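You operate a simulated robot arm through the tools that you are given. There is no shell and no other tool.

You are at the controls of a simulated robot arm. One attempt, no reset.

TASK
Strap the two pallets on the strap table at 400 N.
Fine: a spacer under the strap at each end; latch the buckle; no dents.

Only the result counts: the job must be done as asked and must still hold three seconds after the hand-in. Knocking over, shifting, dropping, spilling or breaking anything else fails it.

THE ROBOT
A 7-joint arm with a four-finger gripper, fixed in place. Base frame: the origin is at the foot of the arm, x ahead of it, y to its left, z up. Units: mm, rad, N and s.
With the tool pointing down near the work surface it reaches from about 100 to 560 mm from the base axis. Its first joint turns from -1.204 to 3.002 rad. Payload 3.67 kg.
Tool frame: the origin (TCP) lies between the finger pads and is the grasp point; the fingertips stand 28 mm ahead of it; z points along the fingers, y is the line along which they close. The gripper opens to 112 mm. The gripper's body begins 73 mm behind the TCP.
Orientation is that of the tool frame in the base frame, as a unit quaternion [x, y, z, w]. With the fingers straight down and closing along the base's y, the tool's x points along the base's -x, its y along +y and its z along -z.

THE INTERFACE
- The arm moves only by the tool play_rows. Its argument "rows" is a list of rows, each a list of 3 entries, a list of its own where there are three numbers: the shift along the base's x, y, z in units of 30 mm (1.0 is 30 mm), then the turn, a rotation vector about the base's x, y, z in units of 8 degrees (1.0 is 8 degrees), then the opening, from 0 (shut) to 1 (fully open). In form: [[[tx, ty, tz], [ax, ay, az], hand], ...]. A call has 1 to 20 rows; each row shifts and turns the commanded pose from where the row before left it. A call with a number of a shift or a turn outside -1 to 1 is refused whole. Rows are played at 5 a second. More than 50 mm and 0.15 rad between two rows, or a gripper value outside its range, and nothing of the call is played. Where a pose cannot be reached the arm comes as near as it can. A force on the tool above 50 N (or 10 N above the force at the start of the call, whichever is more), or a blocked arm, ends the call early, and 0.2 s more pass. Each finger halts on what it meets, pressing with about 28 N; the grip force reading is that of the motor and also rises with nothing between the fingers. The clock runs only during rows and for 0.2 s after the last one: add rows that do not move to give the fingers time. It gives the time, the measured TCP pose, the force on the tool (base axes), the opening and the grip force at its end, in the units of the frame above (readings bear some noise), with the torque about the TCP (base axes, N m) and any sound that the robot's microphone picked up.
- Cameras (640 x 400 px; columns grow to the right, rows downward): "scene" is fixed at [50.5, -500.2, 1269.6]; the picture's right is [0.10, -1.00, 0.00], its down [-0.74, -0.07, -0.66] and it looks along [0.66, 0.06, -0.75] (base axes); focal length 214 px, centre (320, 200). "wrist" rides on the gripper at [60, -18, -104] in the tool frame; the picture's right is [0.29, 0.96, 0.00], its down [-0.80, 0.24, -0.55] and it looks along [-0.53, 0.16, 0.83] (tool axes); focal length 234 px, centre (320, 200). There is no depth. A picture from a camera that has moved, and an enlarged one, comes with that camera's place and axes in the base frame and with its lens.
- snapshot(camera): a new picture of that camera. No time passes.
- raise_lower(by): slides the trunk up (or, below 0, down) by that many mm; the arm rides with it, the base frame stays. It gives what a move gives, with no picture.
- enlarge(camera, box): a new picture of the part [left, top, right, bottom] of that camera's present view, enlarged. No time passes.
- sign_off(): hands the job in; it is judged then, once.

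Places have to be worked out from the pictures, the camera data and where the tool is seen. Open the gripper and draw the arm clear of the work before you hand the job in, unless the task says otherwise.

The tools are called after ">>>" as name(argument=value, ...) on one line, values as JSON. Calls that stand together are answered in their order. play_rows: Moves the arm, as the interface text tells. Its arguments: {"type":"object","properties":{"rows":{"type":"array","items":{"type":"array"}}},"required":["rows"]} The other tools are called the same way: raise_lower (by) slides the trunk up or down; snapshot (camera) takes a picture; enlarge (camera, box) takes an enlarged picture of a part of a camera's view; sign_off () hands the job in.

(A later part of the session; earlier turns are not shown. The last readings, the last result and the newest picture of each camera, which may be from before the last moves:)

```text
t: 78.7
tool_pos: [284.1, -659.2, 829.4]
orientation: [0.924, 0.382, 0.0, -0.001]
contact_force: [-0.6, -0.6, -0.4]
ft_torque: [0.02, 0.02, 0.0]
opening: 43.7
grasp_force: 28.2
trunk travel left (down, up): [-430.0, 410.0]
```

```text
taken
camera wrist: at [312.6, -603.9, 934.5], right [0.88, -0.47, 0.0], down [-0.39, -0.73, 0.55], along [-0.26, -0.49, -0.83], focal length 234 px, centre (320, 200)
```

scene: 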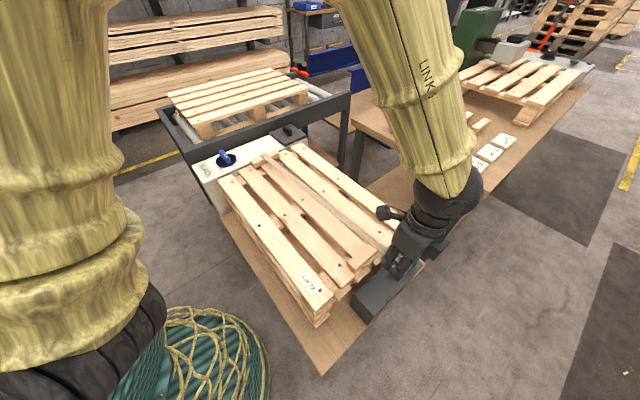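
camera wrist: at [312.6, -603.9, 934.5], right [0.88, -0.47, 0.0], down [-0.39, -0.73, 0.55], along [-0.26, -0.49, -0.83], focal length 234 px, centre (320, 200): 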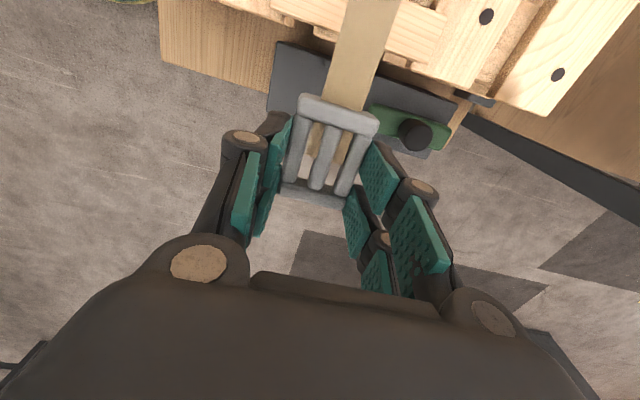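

The arm is at the anchor with yaw -135° and the buckle's strap end faces the pallets. I'll lower the trunk 110 mm and inspect the clearances.

>>> raise_lower(by=-110)

>>> snapshot(camera="wrist")

>>> enlarge(camera="scene", box=[330, 190, 450, 320])

```text
t: 80.1
tool_pos: [283.1, -658.1, 719.4]
orientation: [0.924, 0.382, 0.0, 0.0]
contact_force: [-0.3, -0.5, -0.3]
ft_torque: [0.0, 0.0, 0.03]
opening: 43.7
grasp_force: 27.8
trunk travel left (down, up): [-320.0, 520.0]
```

```text
taken
camera wrist: at [312.7, -603.4, 824.8], right [0.88, -0.47, 0.0], down [-0.39, -0.73, 0.55], along [-0.26, -0.49, -0.83], focal length 234 px, centre (320, 200)
```

wrist: 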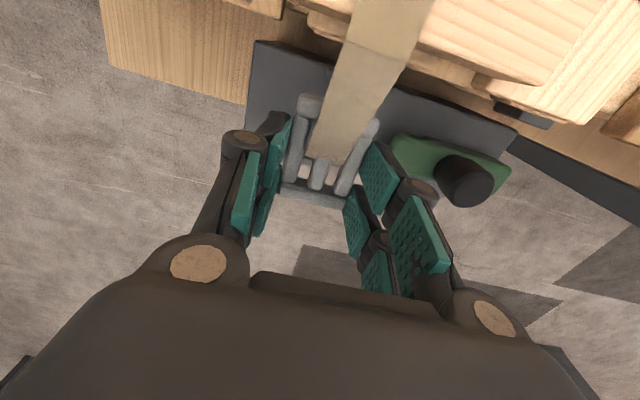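

```text
3.08 times, centred on (390, 255) of scene
camera zoom: at [50.5, -500.2, 1269.6], right [0.1, -1.0, 0.0], down [-0.74, -0.07, -0.66], along [0.66, 0.06, -0.75], focal length 660 px, centre (105, 31)
```

zoom: 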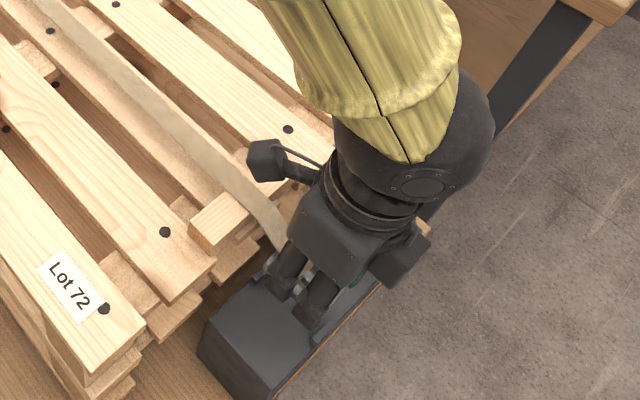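

The strap now lies over both spacers. I'll correct by a couple of mm (toward q=668, p=-266.7) and lower another 36 mm, watching the wrist camera's clearance above spacer B.

>>> play_rows(rows=[[[0.03, -0.09, -0.4], [0, 0, 0], 0.25], [[0, 0, -0.4], [0, 0, 0], 0.25], [[0, 0, -0.4], [0, 0, 0], 0.25], [[0, 0, 0], [0, 0, 0], 0.25], [[0, 0, 0], [0, 0, 0], 0.25]])

>>> snapshot(camera="wrist")

>>> enlarge(camera="scene", box=[350, 200, 440, 310])

```text
t: 81.3
tool_pos: [285.0, -661.0, 682.4]
orientation: [0.924, 0.384, -0.001, 0.0]
contact_force: [-0.2, 0.9, -0.5]
ft_torque: [0.0, 0.04, 0.0]
opening: 43.3
grasp_force: 28.1
trunk travel left (down, up): [-320.0, 520.0]
```

```text
taken
camera wrist: at [313.6, -606.2, 788.6], right [0.88, -0.47, 0.0], down [-0.39, -0.73, 0.55], along [-0.26, -0.49, -0.83], focal length 234 px, centre (320, 200)
```

wrist: 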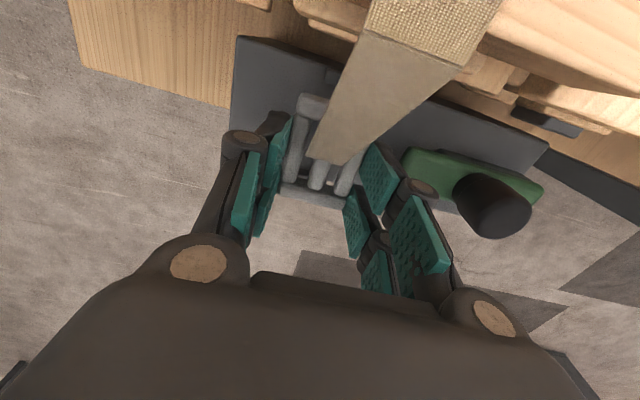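

```text
3.64 times, centred on (395, 255) of scene
camera zoom: at [50.5, -500.2, 1269.6], right [0.1, -1.0, 0.0], down [-0.74, -0.07, -0.66], along [0.66, 0.06, -0.75], focal length 780 px, centre (47, 0)
```

zoom: 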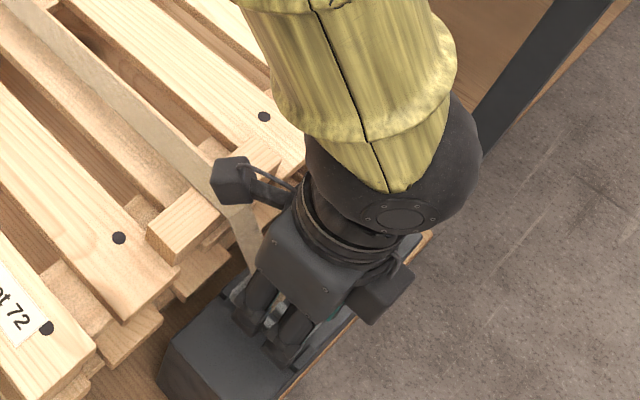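

Camera box still clears the spacer and strap. I'll keep lowering in small steps toward the expected contact around z≈657.

>>> play_rows(rows=[[[0, 0, -0.2], [0, 0, 0], 0.25], [[0, 0, -0.2], [0, 0, 0], 0.25], [[0, 0, 0], [0, 0, 0], 0.25]])

>>> play_rows(rows=[[[0, 0, -0.15], [0, 0, 0], 0.25], [[0, 0, 0], [0, 0, 0], 0.25]])

>>> enlarge(camera="wrist", box=[200, 20, 560, 250])

```text
t: 82.1
tool_pos: [282.9, -660.1, 671.0]
orientation: [0.924, 0.383, 0.0, 0.001]
contact_force: [-0.9, -1.3, -1.4]
ft_torque: [-0.03, -0.03, -0.03]
opening: 43.7
grasp_force: 28.7
trunk travel left (down, up): [-320.0, 520.0]
```

```text
t: 82.7
tool_pos: [284.5, -662.2, 668.0]
orientation: [0.924, 0.383, 0.001, 0.0]
contact_force: [-0.1, -0.3, -1.1]
ft_torque: [0.02, 0.04, 0.0]
opening: 43.4
grasp_force: 27.8
trunk travel left (down, up): [-320.0, 520.0]
```

```text
1.74 times, centred on (380, 135) of wrist
camera zoom: at [313.8, -606.0, 772.0], right [0.88, -0.47, 0.0], down [-0.39, -0.73, 0.55], along [-0.26, -0.49, -0.83], focal length 407 px, centre (216, 313)
```

zoom: 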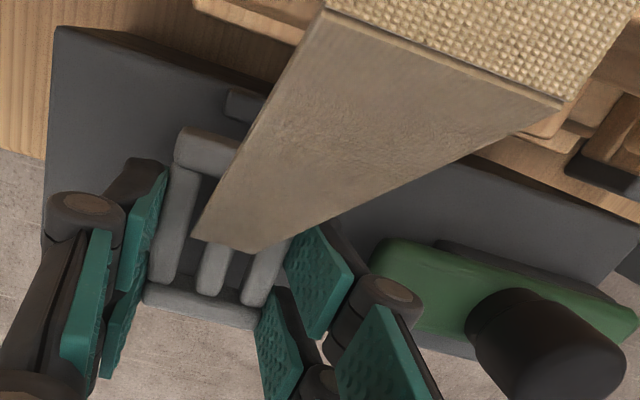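

The buckle's inner end is at p≈-228.6 and the inner nub's face at about p≈-225, so it should drop between the nubs. I'll continue down slowly.

>>> play_rows(rows=[[[0, 0, -0.12], [0, 0, 0], 0.25], [[0, 0, 0], [0, 0, 0], 0.25]])

>>> play_rows(rows=[[[0, 0, -0.1], [0, 0, 0], 0.25], [[0, 0, 0], [0, 0, 0], 0.25]])

>>> play_rows(rows=[[[0, 0, -0.08], [0, 0, 0], 0.25], [[0, 0, 0], [0, 0, 0], 0.25]])

>>> enlarge(camera="wrist", box=[200, 20, 560, 250])

```text
t: 83.3
tool_pos: [283.7, -663.0, 663.4]
orientation: [0.924, 0.383, 0.0, 0.0]
contact_force: [-0.9, 0.2, -1.2]
ft_torque: [0.04, 0.02, 0.0]
opening: 43.4
grasp_force: 28.1
trunk travel left (down, up): [-320.0, 520.0]
```

```text
t: 83.9
tool_pos: [283.6, -661.8, 659.7]
orientation: [0.924, 0.383, 0.0, -0.001]
contact_force: [-0.8, 0.0, -1.2]
ft_torque: [0.01, -0.01, -0.01]
opening: 43.5
grasp_force: 27.6
trunk travel left (down, up): [-320.0, 520.0]
```

```text
t: 84.5
tool_pos: [284.3, -661.3, 657.2]
orientation: [0.924, 0.382, 0.0, 0.0]
contact_force: [-0.4, 0.3, -1.1]
ft_torque: [0.03, 0.0, -0.01]
opening: 43.4
grasp_force: 28.0
trunk travel left (down, up): [-320.0, 520.0]
```

```text
1.74 times, centred on (380, 135) of wrist
camera zoom: at [313.6, -606.3, 762.8], right [0.88, -0.47, 0.0], down [-0.39, -0.73, 0.55], along [-0.26, -0.49, -0.83], focal length 407 px, centre (216, 313)
```

zoom: 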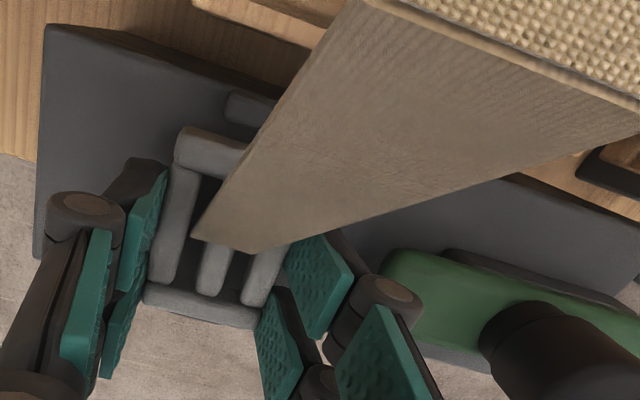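

>>> play_rows(rows=[[[0, 0, -0.08], [0, 0, 0], 0.25], [[0, 0, 0], [0, 0, 0], 0.25]])

>>> play_rows(rows=[[[0, 0, -0.06], [0, 0, 0], 0.25], [[0, 0, 0], [0, 0, 0], 0.25]])

>>> enlarge(camera="scene", box=[355, 210, 425, 300])

```text
t: 85.1
tool_pos: [284.6, -660.7, 654.8]
orientation: [0.924, 0.382, -0.001, 0.001]
contact_force: [0.1, -0.6, -1.0]
ft_torque: [0.01, 0.02, 0.04]
opening: 43.7
grasp_force: 27.9
trunk travel left (down, up): [-320.0, 520.0]
```

```text
t: 85.7
tool_pos: [283.7, -661.4, 652.7]
orientation: [0.924, 0.382, 0.0, 0.0]
contact_force: [0.8, 0.9, -1.0]
ft_torque: [-0.01, -0.01, -0.03]
opening: 43.5
grasp_force: 28.0
trunk travel left (down, up): [-320.0, 520.0]
```

```text
4.44 times, centred on (390, 255) of scene
camera zoom: at [50.5, -500.2, 1269.6], right [0.1, -1.0, 0.0], down [-0.74, -0.07, -0.66], along [0.66, 0.06, -0.75], focal length 953 px, centre (9, -44)
```

zoom: 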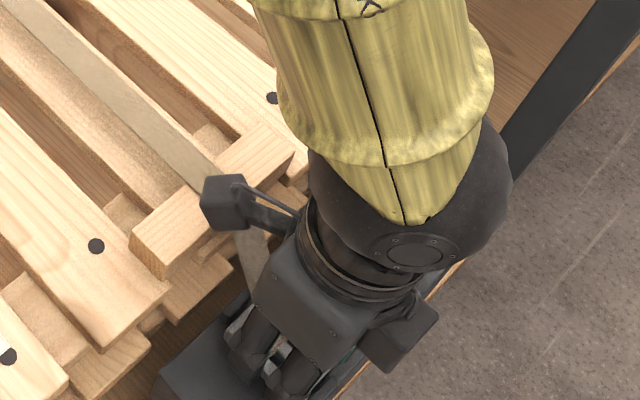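

No contact yet at z=652.7, and the wrist camera's box is getting close to spacer B. I'll tilt the tool about 8° around the q-axis, leaning its top away from the pallets, and compensate the position so the camera moves clear.

>>> play_rows(rows=[[[-0.05, -0.05, 0.2], [0, 0, 0], 0.25], [[-0.03, -0.03, 0], [0.35, -0.35, 0], 0.25], [[-0.02, -0.02, 0], [0.35, -0.35, 0], 0.25], [[0, 0, 0], [0, 0, 0], 0.25], [[0, 0, 0], [0, 0, 0], 0.25]])

>>> enlarge(camera="scene", box=[355, 210, 425, 300])

>>> enlarge(camera="wrist", box=[200, 20, 560, 250])

```text
t: 86.9
tool_pos: [281.4, -665.1, 659.0]
orientation: [0.922, 0.382, 0.063, -0.026]
contact_force: [1.0, 1.3, -0.3]
ft_torque: [-0.02, 0.0, -0.03]
opening: 43.4
grasp_force: 27.4
trunk travel left (down, up): [-320.0, 520.0]
```

```text
4.44 times, centred on (390, 255) of scene
camera zoom: at [50.5, -500.2, 1269.6], right [0.1, -1.0, 0.0], down [-0.74, -0.07, -0.66], along [0.66, 0.06, -0.75], focal length 953 px, centre (9, -44)
```

zoom: 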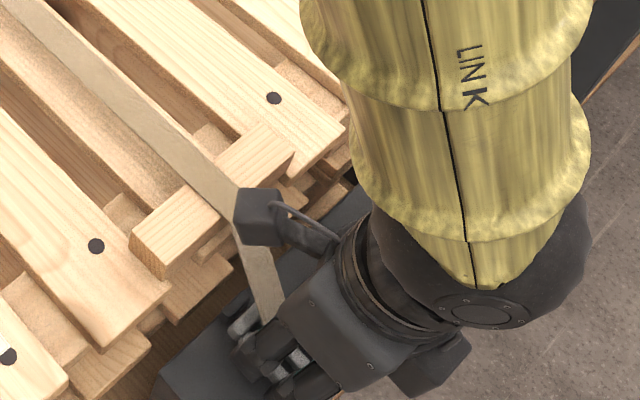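

```text
1.74 times, centred on (380, 135) of wrist
camera zoom: at [299.9, -619.9, 771.9], right [0.88, -0.48, 0.04], down [-0.44, -0.78, 0.44], along [-0.18, -0.4, -0.9], focal length 407 px, centre (216, 313)
```

zoom: 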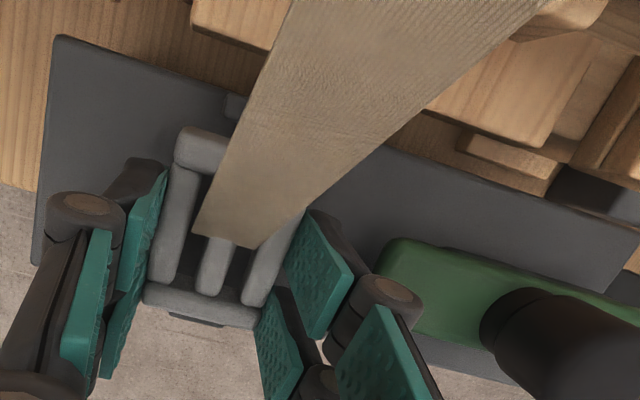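

The camera is now clear of the spacer and the buckle is between the nubs with roughly 3 mm gaps. I'll shift +1.5 mm in p and lower in small steps until contact.

>>> play_rows(rows=[[[0.035, 0.035, -0.1], [0, 0, 0], 0.25], [[0, 0, 0], [0, 0, 0], 0.25]])

>>> play_rows(rows=[[[0, 0, -0.08], [0, 0, 0], 0.25], [[0, 0, 0], [0, 0, 0], 0.25]])

>>> play_rows(rows=[[[0, 0, -0.06], [0, 0, 0], 0.25], [[0, 0, 0], [0, 0, 0], 0.25]])

```text
t: 87.5
tool_pos: [282.5, -663.8, 655.9]
orientation: [0.922, 0.382, 0.063, -0.027]
contact_force: [-0.1, 0.1, -0.5]
ft_torque: [0.0, 0.02, -0.02]
opening: 43.5
grasp_force: 27.9
trunk travel left (down, up): [-320.0, 520.0]
```

```text
t: 88.1
tool_pos: [281.5, -663.4, 654.8]
orientation: [0.922, 0.381, 0.063, -0.027]
contact_force: [-0.5, 1.2, 0.0]
ft_torque: [-0.02, -0.03, 0.0]
opening: 43.5
grasp_force: 27.5
trunk travel left (down, up): [-320.0, 520.0]
```

```text
t: 88.7
tool_pos: [282.3, -663.9, 652.6]
orientation: [0.922, 0.381, 0.063, -0.027]
contact_force: [-0.4, -0.9, 0.0]
ft_torque: [0.03, 0.05, -0.02]
opening: 43.5
grasp_force: 28.7
trunk travel left (down, up): [-320.0, 520.0]
```

>>> play_rows(rows=[[[0, 0, -0.06], [0, 0, 0], 0.25], [[0, 0, 0], [0, 0, 0], 0.25]])

>>> play_rows(rows=[[[0, 0, -0.06], [0, 0, 0], 0.25], [[0, 0, 0], [0, 0, 0], 0.25]])

>>> enlarge(camera="wrist", box=[200, 20, 560, 250])

```text
t: 89.3
tool_pos: [282.2, -664.1, 649.9]
orientation: [0.922, 0.381, 0.064, -0.026]
contact_force: [0.0, -0.1, -0.3]
ft_torque: [0.01, 0.0, 0.01]
opening: 43.9
grasp_force: 28.3
trunk travel left (down, up): [-320.0, 520.0]
```

```text
t: 89.9
tool_pos: [283.3, -662.4, 649.8]
orientation: [0.922, 0.381, 0.063, -0.026]
contact_force: [-1.0, 0.3, 10.3]
ft_torque: [-0.14, 0.19, -0.02]
opening: 43.1
grasp_force: 28.2
trunk travel left (down, up): [-320.0, 520.0]
```

```text
1.74 times, centred on (380, 135) of wrist
camera zoom: at [301.1, -618.5, 762.1], right [0.88, -0.48, 0.04], down [-0.44, -0.78, 0.44], along [-0.18, -0.4, -0.9], focal length 407 px, centre (216, 313)
```

zoom: 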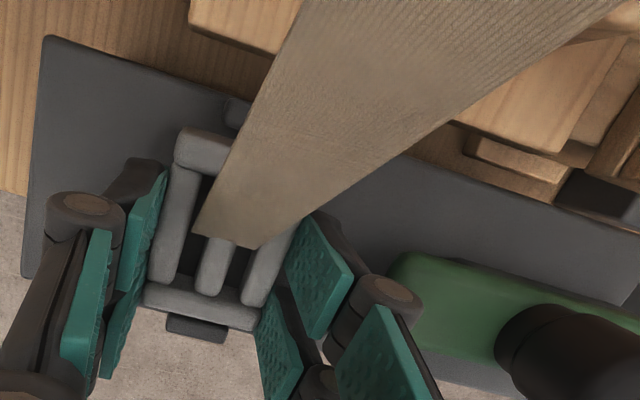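

Contact at z≈649.8 (10 N): the buckle rests on the block with the outer nub just beyond its end. I'll release gently and check that it stays seated before retreating.

>>> play_rows(rows=[[[0, 0, 0], [0, 0, 0], 0.4], [[0, 0, 0], [0, 0, 0], 0.43], [[0, 0, 0], [0, 0, 0], 0.47], [[0, 0, 0], [0, 0, 0], 0.47], [[0, 0, 0], [0, 0, 0], 0.47]])

>>> snapshot(camera="wrist")

>>> enlarge(camera="wrist", box=[200, 20, 560, 250])

```text
t: 91.1
tool_pos: [282.0, -663.1, 648.9]
orientation: [0.922, 0.382, 0.063, -0.026]
contact_force: [0.4, 0.0, 0.8]
ft_torque: [-0.01, -0.05, -0.01]
opening: 52.8
grasp_force: 0.1
trunk travel left (down, up): [-320.0, 520.0]
```

```text
taken
camera wrist: at [301.1, -618.8, 761.3], right [0.88, -0.48, 0.04], down [-0.44, -0.78, 0.44], along [-0.18, -0.4, -0.9], focal length 234 px, centre (320, 200)
```

wrist: 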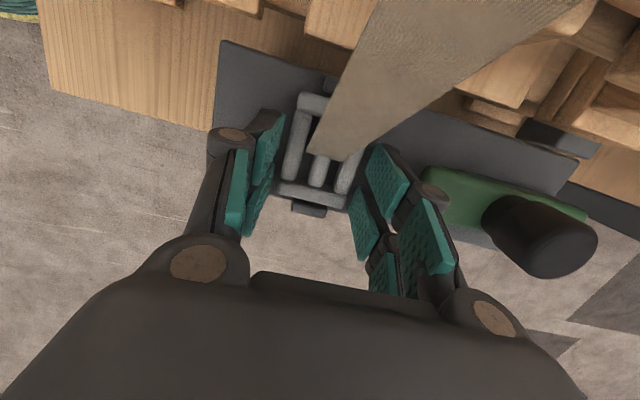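

```text
1.74 times, centred on (380, 135) of wrist
camera zoom: at [301.1, -618.8, 761.3], right [0.88, -0.48, 0.04], down [-0.44, -0.78, 0.44], along [-0.18, -0.4, -0.9], focal length 407 px, centre (216, 313)
```

zoom: 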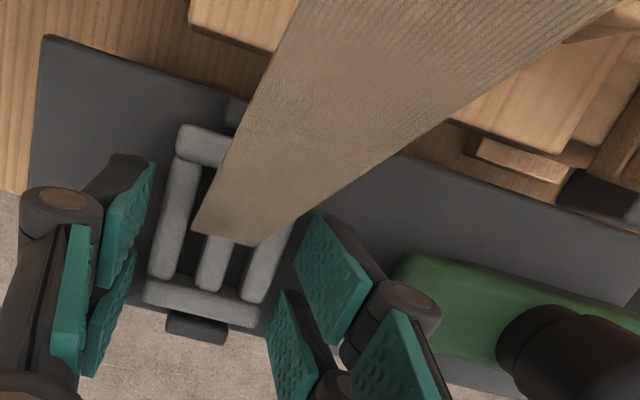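

Buckle stays seated between the nubs after release. I'll lift clear, remove the tilt, and head for the slide's knob near [363, -726].

>>> play_rows(rows=[[[0, 0, 0.2], [0, 0, 0], 0.48], [[0, 0, 0.4], [0, 0, 0], 0.5], [[-0.1, -0.1, 0.8], [0, 0, 0], 0.5], [[-0.1, -0.1, 1], [0, 0, 0], 0.5], [[0, 0, 1], [-0.35, 0.35, 0], 0.5], [[0, 0, 0.5], [-0.35, 0.35, 0], 0.5], [[0, 0, 0], [0, 0, 0], 0.5]])

>>> snapshot(camera="wrist")

>>> enlarge(camera="scene", box=[340, 210, 440, 310])

```text
t: 92.7
tool_pos: [276.6, -667.5, 766.4]
orientation: [0.924, 0.383, 0.0, 0.001]
contact_force: [-0.3, -0.7, 0.4]
ft_torque: [-0.01, 0.02, 0.0]
opening: 56.0
grasp_force: 0.1
trunk travel left (down, up): [-320.0, 520.0]
```

```text
taken
camera wrist: at [306.4, -613.9, 871.0], right [0.88, -0.47, 0.0], down [-0.39, -0.73, 0.55], along [-0.26, -0.49, -0.83], focal length 234 px, centre (320, 200)
```

wrist: 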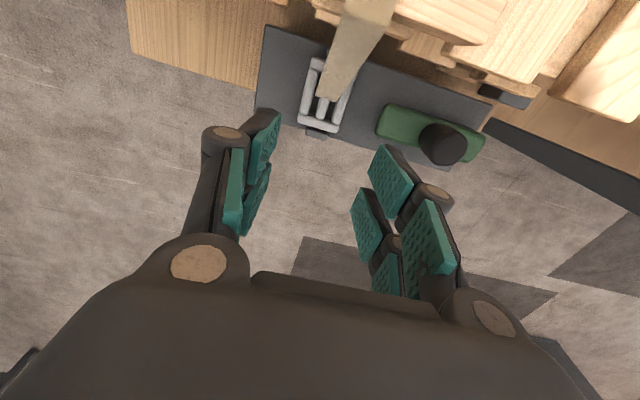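

```text
4.00 times, centred on (390, 260) of scene
camera zoom: at [50.5, -500.2, 1269.6], right [0.1, -1.0, 0.0], down [-0.74, -0.07, -0.66], along [0.66, 0.06, -0.75], focal length 858 px, centre (40, -40)
```

zoom: 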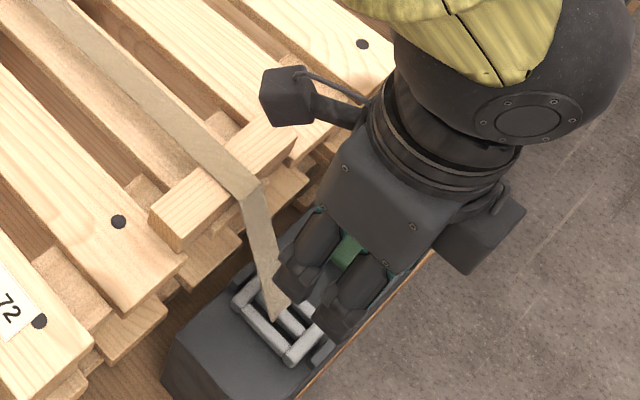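

The buckle is seated and the strap runs cleanly over spacer B. I'll move above the knob at about [365, -726.5].

>>> play_rows(rows=[[[0.97, -0.65, 0], [0, 0, 0], 0.5], [[0.97, -0.65, 0], [0, 0, 0], 0.5], [[0.97, -0.65, 0], [0, 0, 0], 0.5], [[0, 0, 0], [0, 0, 0], 0.5], [[0, 0, 0], [0, 0, 0], 0.5]])

>>> snapshot(camera="wrist")

>>> enlarge(camera="wrist", box=[180, 0, 480, 230])

>>> enlarge(camera="scene", box=[340, 210, 440, 310])

```text
t: 93.9
tool_pos: [365.4, -727.5, 766.2]
orientation: [0.924, 0.383, 0.0, -0.001]
contact_force: [1.0, -0.3, -0.1]
ft_torque: [0.0, 0.04, -0.01]
opening: 56.0
grasp_force: 0.0
trunk travel left (down, up): [-320.0, 520.0]
```

```text
taken
camera wrist: at [394.0, -672.3, 871.0], right [0.88, -0.47, 0.0], down [-0.39, -0.73, 0.55], along [-0.26, -0.49, -0.83], focal length 234 px, centre (320, 200)
```

wrist: 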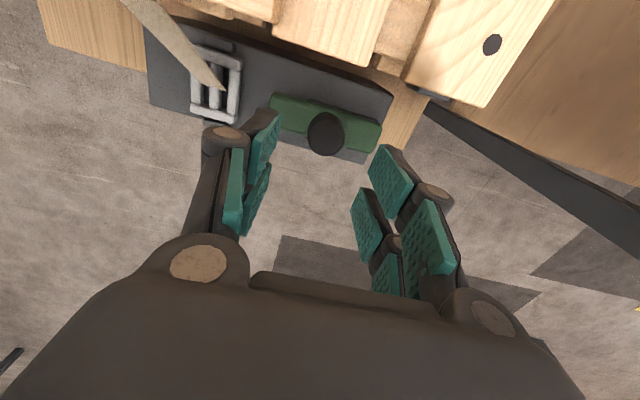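

```text
1.74 times, centred on (330, 115) of wrist
camera zoom: at [394.0, -672.3, 871.0], right [0.88, -0.47, 0.0], down [-0.39, -0.73, 0.55], along [-0.26, -0.49, -0.83], focal length 407 px, centre (303, 348)
```

zoom: 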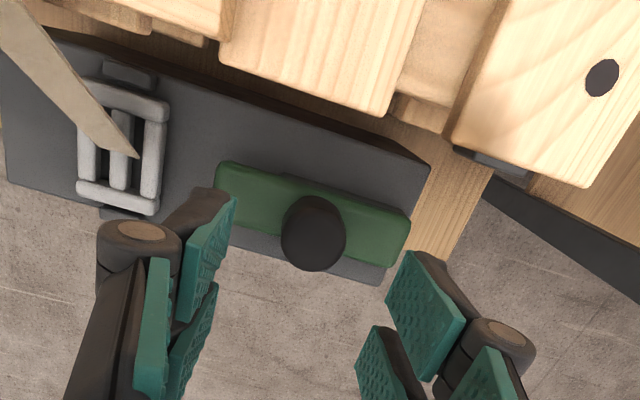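

```text
4.00 times, centred on (390, 260) of scene
camera zoom: at [50.5, -500.2, 1269.6], right [0.1, -1.0, 0.0], down [-0.74, -0.07, -0.66], along [0.66, 0.06, -0.75], focal length 858 px, centre (40, -40)
```

zoom: 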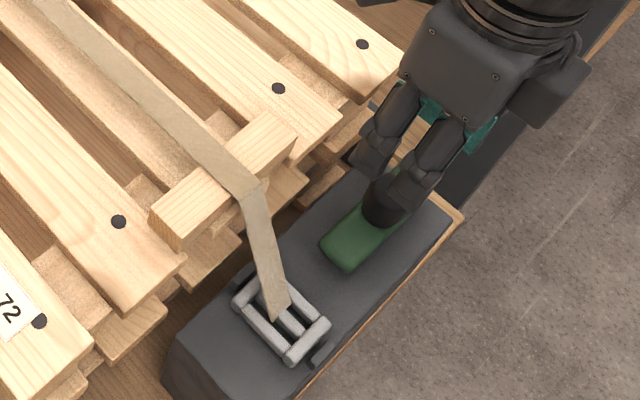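

I have a clear view: the buckle sits between both nubs, and the knob (radius ≈15) is centred at about [367, -727.5]. I'll descend around the knob with the fingers open.

>>> play_rows(rows=[[[0.05, 0, -0.6], [0, 0, 0], 0.5], [[0, 0, -0.7], [0, 0, 0], 0.5], [[0, 0, -0.6], [0, 0, 0], 0.5], [[0, 0, 0], [0, 0, 0], 0.5], [[0, 0, 0], [0, 0, 0], 0.5]])

>>> snapshot(camera="wrist")

>>> enlarge(camera="scene", box=[360, 210, 440, 300])

```text
t: 95.1
tool_pos: [365.0, -727.6, 709.1]
orientation: [0.924, 0.382, 0.0, 0.0]
contact_force: [0.8, -0.3, 0.3]
ft_torque: [0.0, 0.01, 0.01]
opening: 56.1
grasp_force: 0.0
trunk travel left (down, up): [-320.0, 520.0]
```

```text
taken
camera wrist: at [394.3, -672.5, 813.8], right [0.88, -0.47, 0.0], down [-0.39, -0.73, 0.55], along [-0.26, -0.49, -0.83], focal length 234 px, centre (320, 200)
```

wrist: 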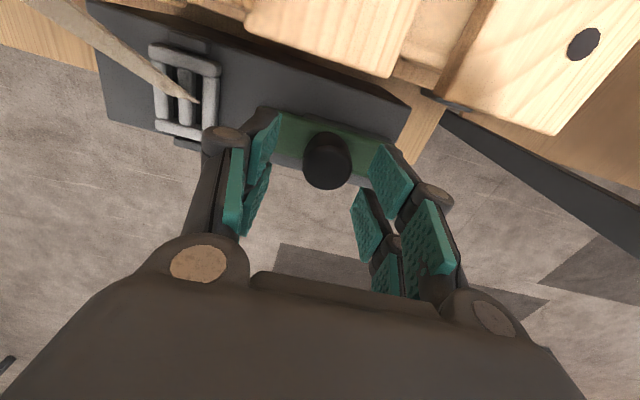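

```text
4.44 times, centred on (400, 255) of scene
camera zoom: at [50.5, -500.2, 1269.6], right [0.1, -1.0, 0.0], down [-0.74, -0.07, -0.66], along [0.66, 0.06, -0.75], focal length 953 px, centre (-36, -44)
```

zoom: 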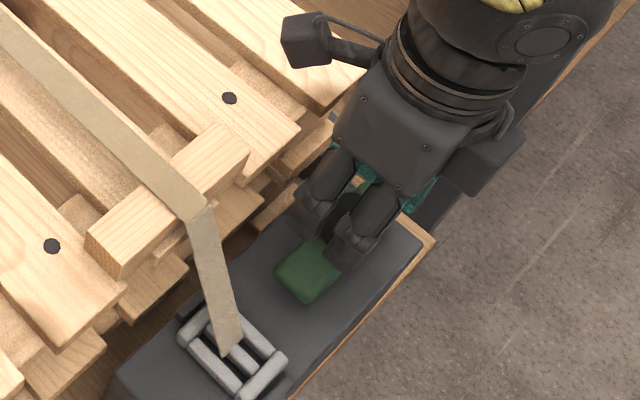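

Knob centre is about 4 mm off in +q and +p, so I'll correct and lower to TCP z≈687, putting the tips around the knob's upper half.

>>> play_rows(rows=[[[0.15, -0.01, 0], [0, 0, 0], 0.5], [[0, 0, -0.4], [0, 0, 0], 0.5], [[0, 0, -0.35], [0, 0, 0], 0.5], [[0, 0, 0], [0, 0, 0], 0.5]])

>>> snapshot(camera="wrist")

>>> enlarge(camera="scene", box=[360, 210, 440, 300])

```text
t: 96.1
tool_pos: [369.7, -727.4, 686.0]
orientation: [0.924, 0.383, 0.0, 0.001]
contact_force: [0.0, 0.3, 1.2]
ft_torque: [-0.01, 0.0, -0.01]
opening: 56.1
grasp_force: 0.1
trunk travel left (down, up): [-320.0, 520.0]
```

```text
taken
camera wrist: at [398.8, -672.7, 791.1], right [0.88, -0.47, 0.0], down [-0.39, -0.73, 0.55], along [-0.26, -0.49, -0.83], focal length 234 px, centre (320, 200)
```

wrist: 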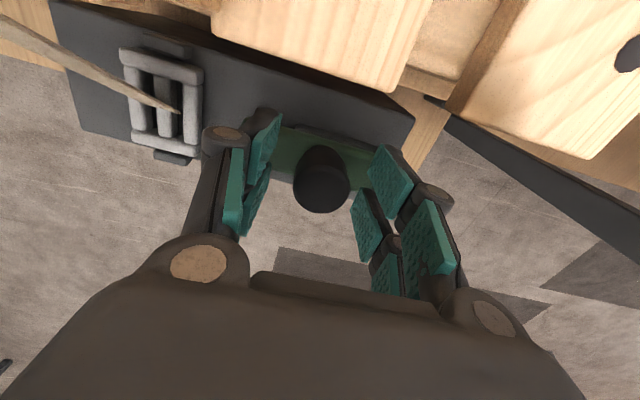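

```text
4.44 times, centred on (400, 255) of scene
camera zoom: at [50.5, -500.2, 1269.6], right [0.1, -1.0, 0.0], down [-0.74, -0.07, -0.66], along [0.66, 0.06, -0.75], focal length 953 px, centre (-36, -44)
```

zoom: 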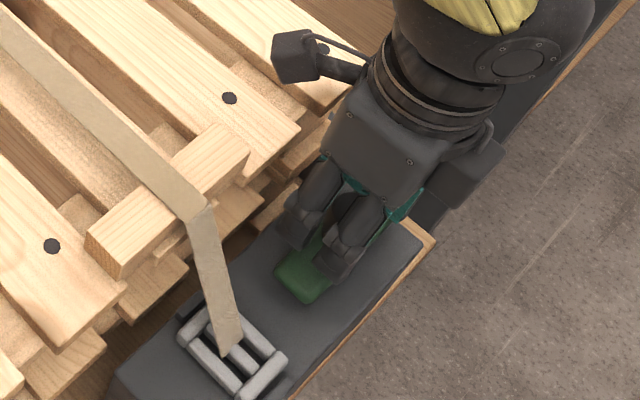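

The knob is now centred between the fingers, so I'll close on it.

>>> play_rows(rows=[[[0, 0, 0], [0, 0, 0], 0.35], [[0, 0, 0], [0, 0, 0], 0.2], [[0, 0, 0], [0, 0, 0], 0.15], [[0, 0, 0], [0, 0, 0], 0.15]])

>>> snapshot(camera="wrist")

```text
t: 97.1
tool_pos: [368.8, -727.6, 685.7]
orientation: [0.924, 0.383, 0.0, 0.0]
contact_force: [2.1, -1.6, 0.9]
ft_torque: [-0.14, 0.0, 0.01]
opening: 30.7
grasp_force: 44.6
trunk travel left (down, up): [-320.0, 520.0]
```

```text
taken
camera wrist: at [398.9, -672.8, 791.2], right [0.88, -0.47, 0.0], down [-0.39, -0.73, 0.55], along [-0.26, -0.49, -0.83], focal length 234 px, centre (320, 200)
```

wrist: 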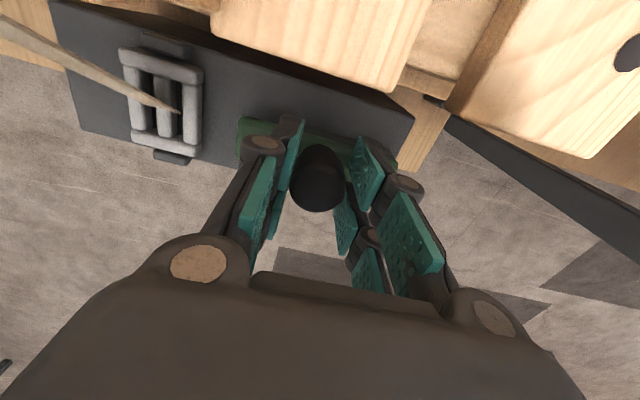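

Knob is gripped (30.7 mm). I'll slide it toward the buckle along -q, 30 mm first, watching force and sound.

>>> play_rows(rows=[[[-0.14, 0.14, 0], [0, 0, 0], 0.15], [[-0.14, 0.14, 0], [0, 0, 0], 0.15], [[-0.14, 0.14, 0], [0, 0, 0], 0.15], [[-0.14, 0.14, 0], [0, 0, 0], 0.15], [[-0.14, 0.14, 0], [0, 0, 0], 0.15], [[0, 0, 0], [0, 0, 0], 0.15]])

>>> snapshot(camera="wrist")

>>> enlarge(camera="scene", box=[350, 220, 430, 310])

```text
t: 98.5
tool_pos: [348.4, -707.3, 686.5]
orientation: [0.924, 0.382, -0.001, -0.002]
contact_force: [-2.6, -1.5, -0.9]
ft_torque: [-0.04, 0.15, 0.08]
opening: 30.6
grasp_force: 44.1
trunk travel left (down, up): [-320.0, 520.0]
```

```text
taken
camera wrist: at [378.1, -652.2, 791.2], right [0.88, -0.47, 0.0], down [-0.39, -0.73, 0.55], along [-0.26, -0.49, -0.83], focal length 234 px, centre (320, 200)
```

wrist: 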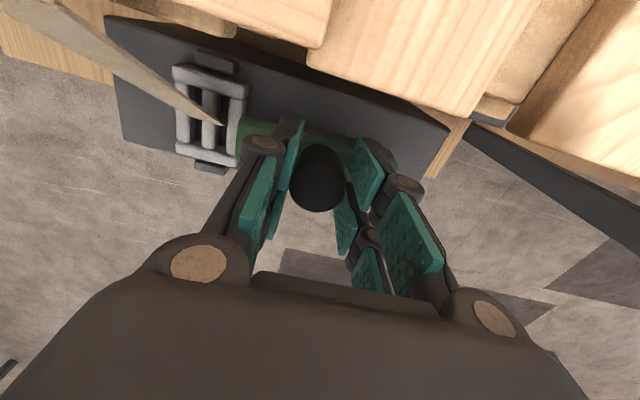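

```text
4.44 times, centred on (390, 265) of scene
camera zoom: at [50.5, -500.2, 1269.6], right [0.1, -1.0, 0.0], down [-0.74, -0.07, -0.66], along [0.66, 0.06, -0.75], focal length 953 px, centre (9, -89)
```

zoom: 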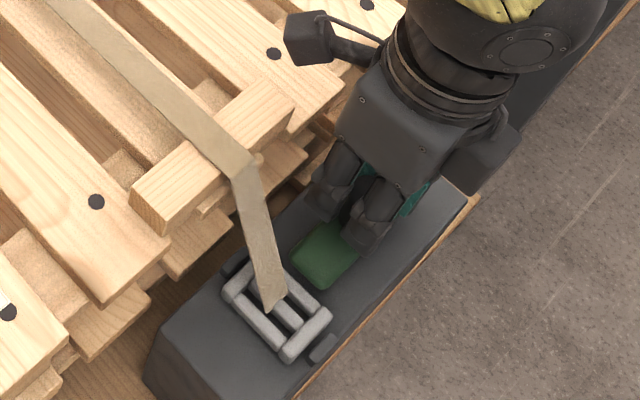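

The slide moves freely. Its leading end is now next to the buckle, so I'll go 12 mm more and see whether it rides over the frame or pushes it.

>>> play_rows(rows=[[[-0.14, 0.14, 0], [0, 0, 0], 0.15], [[-0.14, 0.14, 0], [0, 0, 0], 0.15], [[0, 0, 0], [0, 0, 0], 0.15]])

>>> enlarge(camera="wrist", box=[100, 20, 400, 220])

>>> enlarge(camera="scene", box=[365, 240, 415, 300])

```text
t: 99.3
tool_pos: [341.8, -698.7, 686.7]
orientation: [0.924, 0.383, 0.0, 0.0]
contact_force: [-4.9, -3.1, -3.3]
ft_torque: [-0.17, 0.22, 0.02]
opening: 31.2
grasp_force: 45.0
trunk travel left (down, up): [-320.0, 520.0]
```

```text
2.00 times, centred on (250, 120) of wrist
camera zoom: at [369.4, -643.6, 791.2], right [0.88, -0.47, 0.0], down [-0.39, -0.73, 0.55], along [-0.26, -0.49, -0.83], focal length 468 px, centre (460, 360)
```

zoom: 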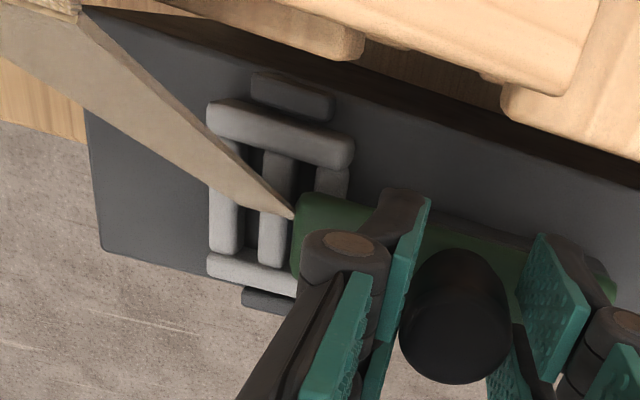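

```text
6.67 times, centred on (390, 270) of scene
camera zoom: at [50.5, -500.2, 1269.6], right [0.1, -1.0, 0.0], down [-0.74, -0.07, -0.66], along [0.66, 0.06, -0.75], focal length 1430 px, centre (-147, -267)
```

zoom: 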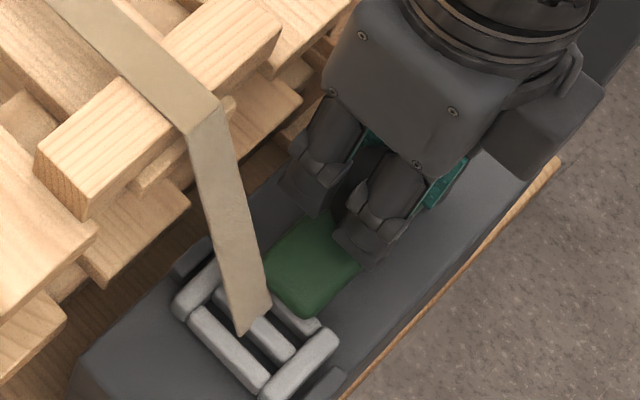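

The slide rides over the buckle's side bar as intended. To keep the leading finger clear of the slanting strap, I'll loosen, rise 8 mm, shift 3 mm outward, re-grip, and continue.

>>> play_rows(rows=[[[0, 0, 0], [0, 0, 0], 0.36], [[-0.08, -0.08, 0.27], [0, 0, 0], 0.36], [[0, 0, 0], [0, 0, 0], 0.36], [[0, 0, 0], [0, 0, 0], 0.15], [[0, 0, 0], [0, 0, 0], 0.15]])

>>> play_rows(rows=[[[-0.14, 0.14, 0], [0, 0, 0], 0.15], [[-0.14, 0.14, 0], [0, 0, 0], 0.15], [[-0.14, 0.14, 0], [0, 0, 0], 0.15], [[0, 0, 0], [0, 0, 0], 0.15]])

>>> enlarge(camera="wrist", box=[100, 20, 400, 220])

>>> enlarge(camera="scene", box=[365, 240, 415, 300])

```text
t: 100.5
tool_pos: [337.4, -700.4, 694.8]
orientation: [0.924, 0.383, 0.0, 0.0]
contact_force: [0.3, 0.7, 0.9]
ft_torque: [0.05, -0.06, -0.12]
opening: 29.6
grasp_force: 45.3
trunk travel left (down, up): [-320.0, 520.0]
```

```text
t: 101.3
tool_pos: [333.1, -696.6, 694.3]
orientation: [0.923, 0.384, 0.001, 0.005]
contact_force: [27.9, -10.6, -19.2]
ft_torque: [0.46, -1.24, 0.18]
opening: 29.8
grasp_force: 45.3
trunk travel left (down, up): [-320.0, 520.0]
stopped in row 3: the force on the tool passed its limit at 59 N (the readings are from after the stop); the commanded pose is now the measured one
```

```text
2.00 times, centred on (250, 120) of wrist
camera zoom: at [360.9, -639.8, 799.5], right [0.88, -0.47, 0.01], down [-0.4, -0.73, 0.56], along [-0.26, -0.5, -0.83], focal length 468 px, centre (460, 360)
```

zoom: 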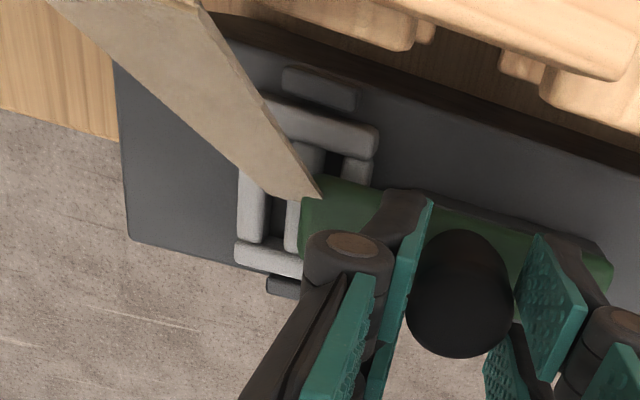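

```text
6.67 times, centred on (390, 270) of scene
camera zoom: at [50.5, -500.2, 1269.6], right [0.1, -1.0, 0.0], down [-0.74, -0.07, -0.66], along [0.66, 0.06, -0.75], focal length 1430 px, centre (-147, -267)
```

zoom: 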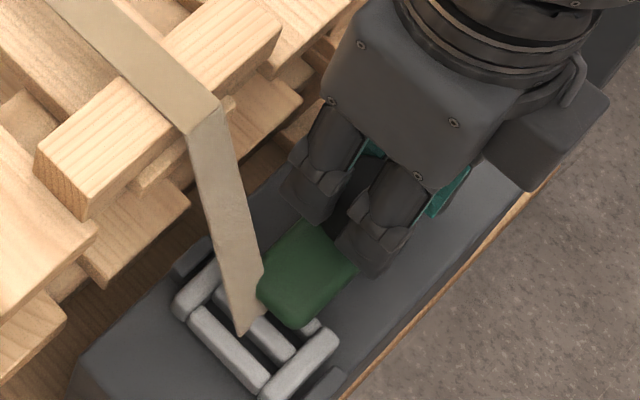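

The slide stopped with 59 N after about 47 mm of travel, either at its end stop or jammed. I'll hold still to read the residual force, then look closely.

>>> play_rows(rows=[[[0, 0, 0], [0, 0, 0], 0.15], [[0, 0, 0], [0, 0, 0], 0.15]])

>>> enlarge(camera="wrist", box=[180, 70, 340, 190])

>>> enlarge(camera="scene", box=[375, 255, 405, 290])

```text
t: 101.9
tool_pos: [333.6, -695.5, 694.1]
orientation: [0.924, 0.383, 0.001, 0.005]
contact_force: [41.8, -5.6, -26.9]
ft_torque: [0.08, -0.92, 0.2]
opening: 29.8
grasp_force: 44.4
trunk travel left (down, up): [-320.0, 520.0]
```

```text
3.33 times, centred on (260, 130) of wrist
camera zoom: at [360.9, -640.2, 799.8], right [0.88, -0.47, 0.01], down [-0.39, -0.73, 0.56], along [-0.26, -0.49, -0.83], focal length 781 px, centre (520, 433)
```

zoom: 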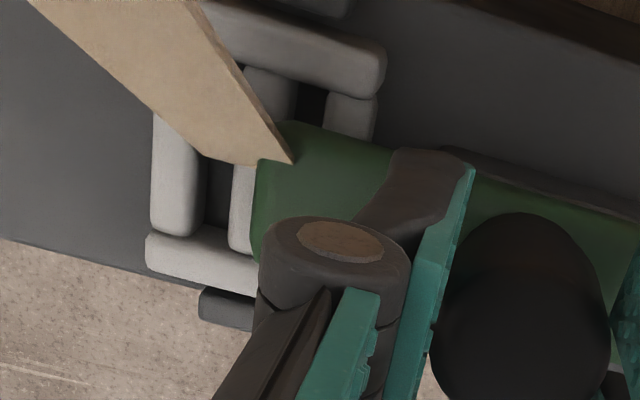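

```text
11.43 times, centred on (390, 272) of scene
camera zoom: at [50.5, -500.2, 1269.6], right [0.1, -1.0, 0.0], down [-0.74, -0.07, -0.66], along [0.66, 0.06, -0.75], focal length 2451 px, centre (-480, -629)
```

zoom: 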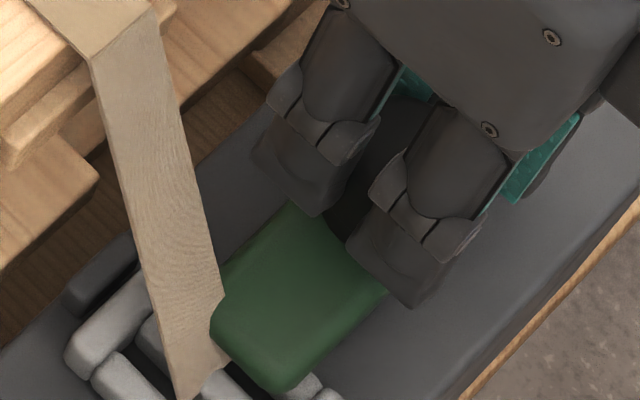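

The slide's leading edge is now at about q≈670, covering half the buckle frame. I'll open the grip to release the strain and see whether the slide stays.

>>> play_rows(rows=[[[0, 0, 0], [0, 0, 0], 0.3], [[0, 0, 0], [0, 0, 0], 0.42], [[0, 0, 0], [0, 0, 0], 0.42], [[0, 0, 0], [0, 0, 0], 0.42]])

>>> snapshot(camera="wrist")

>>> enlarge(camera="scene", box=[365, 240, 415, 300])

```text
t: 102.9
tool_pos: [327.7, -694.1, 697.1]
orientation: [0.924, 0.383, 0.0, 0.005]
contact_force: [0.3, -0.9, 0.4]
ft_torque: [0.03, 0.0, 0.0]
opening: 46.9
grasp_force: 0.1
trunk travel left (down, up): [-320.0, 520.0]
```

```text
taken
camera wrist: at [357.8, -637.9, 801.5], right [0.88, -0.47, 0.01], down [-0.4, -0.73, 0.56], along [-0.26, -0.5, -0.83], focal length 234 px, centre (320, 200)
```

wrist: 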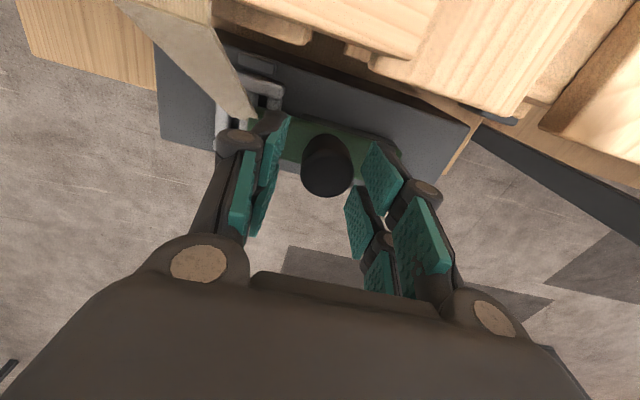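

```text
6.67 times, centred on (390, 270) of scene
camera zoom: at [50.5, -500.2, 1269.6], right [0.1, -1.0, 0.0], down [-0.74, -0.07, -0.66], along [0.66, 0.06, -0.75], focal length 1430 px, centre (-147, -267)
```

zoom: 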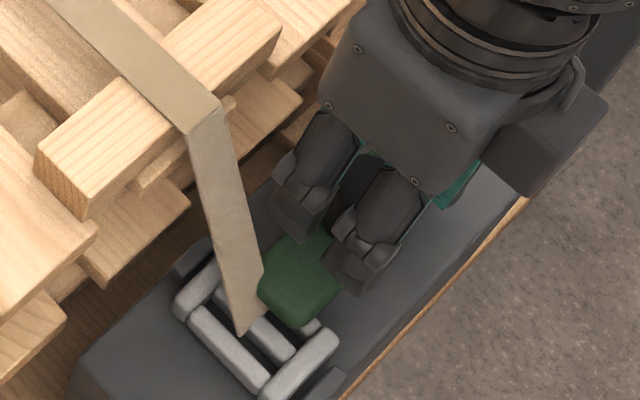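

Force is zero and the slide stays in place. I'll lift clear and look at the latch from above.

>>> play_rows(rows=[[[0, 0, 0.5], [0, 0, 0], 0.45], [[0, 0, 1], [0, 0, 0], 0.5], [[0, 0, 1], [0, 0, 0], 0.5], [[0.3, -0.3, 0.5], [0, 0, 0], 0.5], [[0, 0, 0], [0, 0, 0], 0.5]])

>>> snapshot(camera="wrist")

>>> enlarge(camera="wrist", box=[150, 0, 450, 200])

>>> enlarge(camera="scene", box=[350, 220, 430, 310])

>>> enlarge(camera="scene", box=[190, 100, 320, 200])

```text
t: 104.1
tool_pos: [337.3, -701.7, 788.6]
orientation: [0.923, 0.384, 0.001, 0.006]
contact_force: [0.3, -0.3, 0.8]
ft_torque: [0.04, -0.01, -0.02]
opening: 56.0
grasp_force: 0.1
trunk travel left (down, up): [-320.0, 520.0]
```

```text
taken
camera wrist: at [366.6, -646.1, 892.8], right [0.88, -0.47, 0.01], down [-0.4, -0.73, 0.56], along [-0.26, -0.5, -0.83], focal length 234 px, centre (320, 200)
```

wrist: 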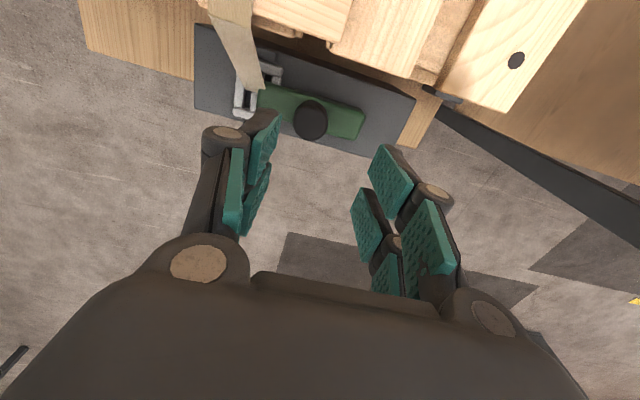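

```text
2.00 times, centred on (300, 100) of wrist
camera zoom: at [366.6, -646.1, 892.8], right [0.88, -0.47, 0.01], down [-0.4, -0.73, 0.56], along [-0.26, -0.5, -0.83], focal length 468 px, centre (360, 400)
```

zoom: 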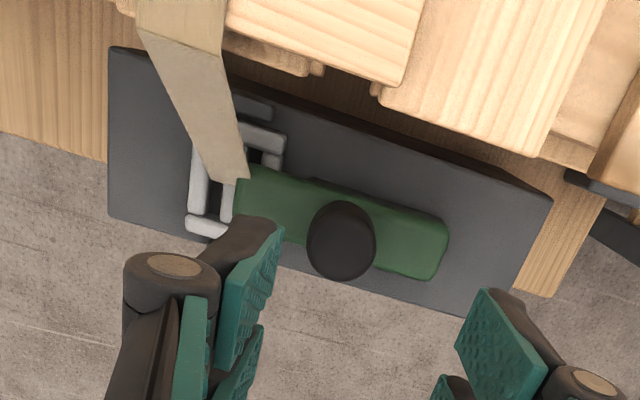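

```text
4.44 times, centred on (390, 265) of scene
camera zoom: at [50.5, -500.2, 1269.6], right [0.1, -1.0, 0.0], down [-0.74, -0.07, -0.66], along [0.66, 0.06, -0.75], focal length 953 px, centre (9, -89)
```

zoom: 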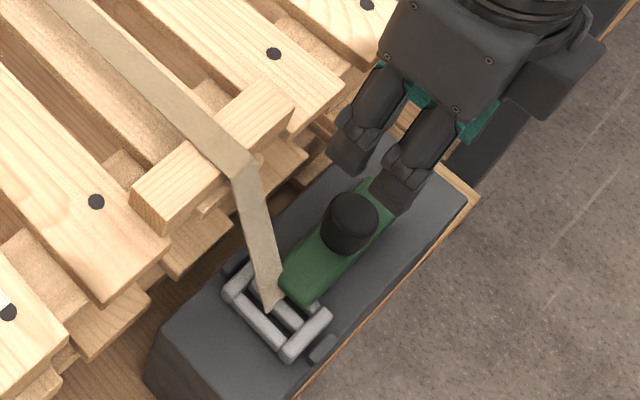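

```text
4.00 times, centred on (255, 150) of scene
camera zoom: at [50.5, -500.2, 1269.6], right [0.1, -1.0, 0.0], down [-0.74, -0.07, -0.66], along [0.66, 0.06, -0.75], focal length 858 px, centre (580, 400)
```

zoom: 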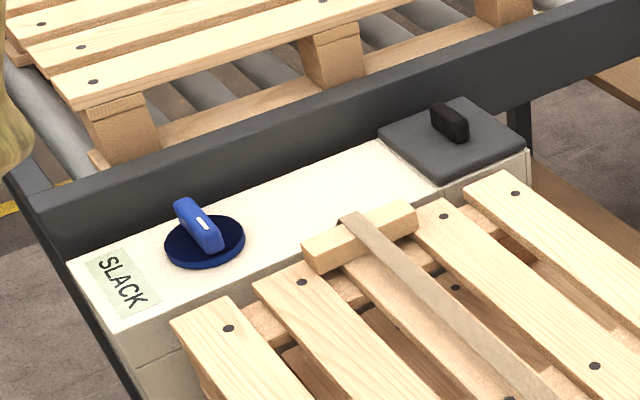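

Knob has moved from q≈774 to q≈724, about 50 mm, and then hit a hard stop, so the latch appears fully home over the buckle. Next is the tension knob near [726, -40]: I'll raise and carry the tool there, yawing back to +45° to match its bar.

>>> raise_lower(by=80)

>>> play_rows(rows=[[[0.54, 0.92, 0], [0, 0, 0.94], 0.5], [[0.54, 0.92, 0], [0, 0, 0.94], 0.5], [[0.54, 0.92, 0], [0, 0, 0.94], 0.5], [[0.54, 0.92, 0], [0, 0, 0.94], 0.5], [[0.54, 0.92, 0], [0, 0, 0.94], 0.5], [[0.54, 0.92, 0], [0, 0, 0.94], 0.5], [[0.54, 0.92, 0], [0, 0, 0.94], 0.5], [[0.54, 0.92, 0], [0, 0, 0.94], 0.5], [[0.54, 0.92, 0], [0, 0, 0.94], 0.5], [[0.54, 0.92, 0], [0, 0, 0.94], 0.5], [[0.54, 0.92, 0], [0, 0, 0.94], 0.5], [[0.54, 0.92, 0], [0, 0, 0.94], 0.5], [[0, 0, 0], [0, 0, 0], 0.5]])

>>> play_rows(rows=[[[0.54, 0.92, 0], [0, 0, 0.94], 0.5], [[0.54, 0.92, 0], [0, 0, 0.94], 0.5], [[0.54, 0.92, 0], [0, 0, 0.94], 0.5], [[0.54, 0.92, 0], [0, 0, 0.94], 0.5], [[0.54, 0.92, 0], [0, 0, 0.94], 0.5], [[0.54, 0.92, 0], [0, 0, 0.94], 0.5], [[0.54, 0.92, 0], [0, 0, 0.94], 0.5], [[0.54, 0.92, 0], [0, 0, 0.94], 0.5], [[0.54, 0.92, 0], [0, 0, 0.94], 0.5], [[0.54, 0.92, 0], [0, 0, 0.94], 0.5], [[0.54, 0.6, 0], [0, 0, 0.94], 0.5], [[0, 0, 0], [0, 0, 0], 0.5], [[0, 0, 0], [0, 0, 0], 0.5]])

>>> snapshot(camera="wrist")

>>> snapshot(camera="scene")

```text
t: 105.3
tool_pos: [337.9, -701.9, 868.1]
orientation: [0.924, 0.383, 0.001, 0.006]
contact_force: [0.5, -0.1, -0.2]
ft_torque: [0.04, -0.01, -0.02]
opening: 56.1
grasp_force: 0.1
trunk travel left (down, up): [-400.0, 440.0]
```

```text
t: 108.1
tool_pos: [533.5, -371.1, 868.1]
orientation: [0.379, 0.925, 0.005, 0.004]
contact_force: [0.5, 0.0, 0.0]
ft_torque: [-0.02, -0.04, 0.03]
opening: 56.1
grasp_force: 0.0
trunk travel left (down, up): [-400.0, 440.0]
```

```text
t: 110.9
tool_pos: [710.9, -76.7, 867.7]
orientation: [-0.327, 0.945, 0.006, -0.001]
contact_force: [-0.1, -0.9, -0.2]
ft_torque: [-0.01, 0.0, -0.02]
opening: 55.7
grasp_force: 0.1
trunk travel left (down, up): [-400.0, 440.0]
```

```text
taken
camera wrist: at [674.7, -129.6, 973.0], right [-0.82, 0.58, 0.01], down [0.48, 0.67, 0.56], along [0.32, 0.46, -0.83], focal length 234 px, centre (320, 200)
```

wrist: 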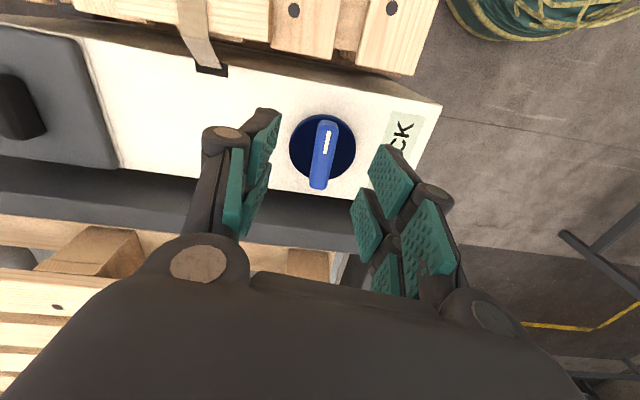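

```text
taken
```

scene: 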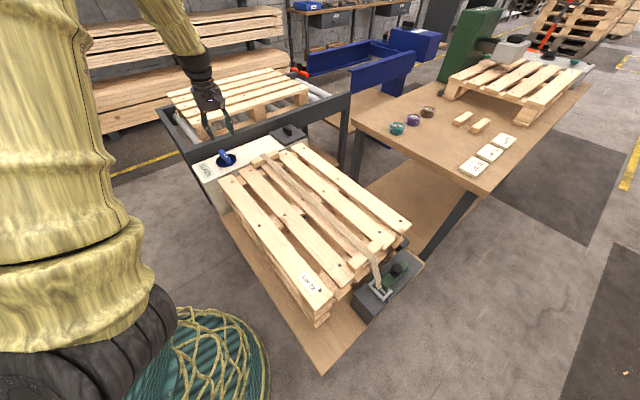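

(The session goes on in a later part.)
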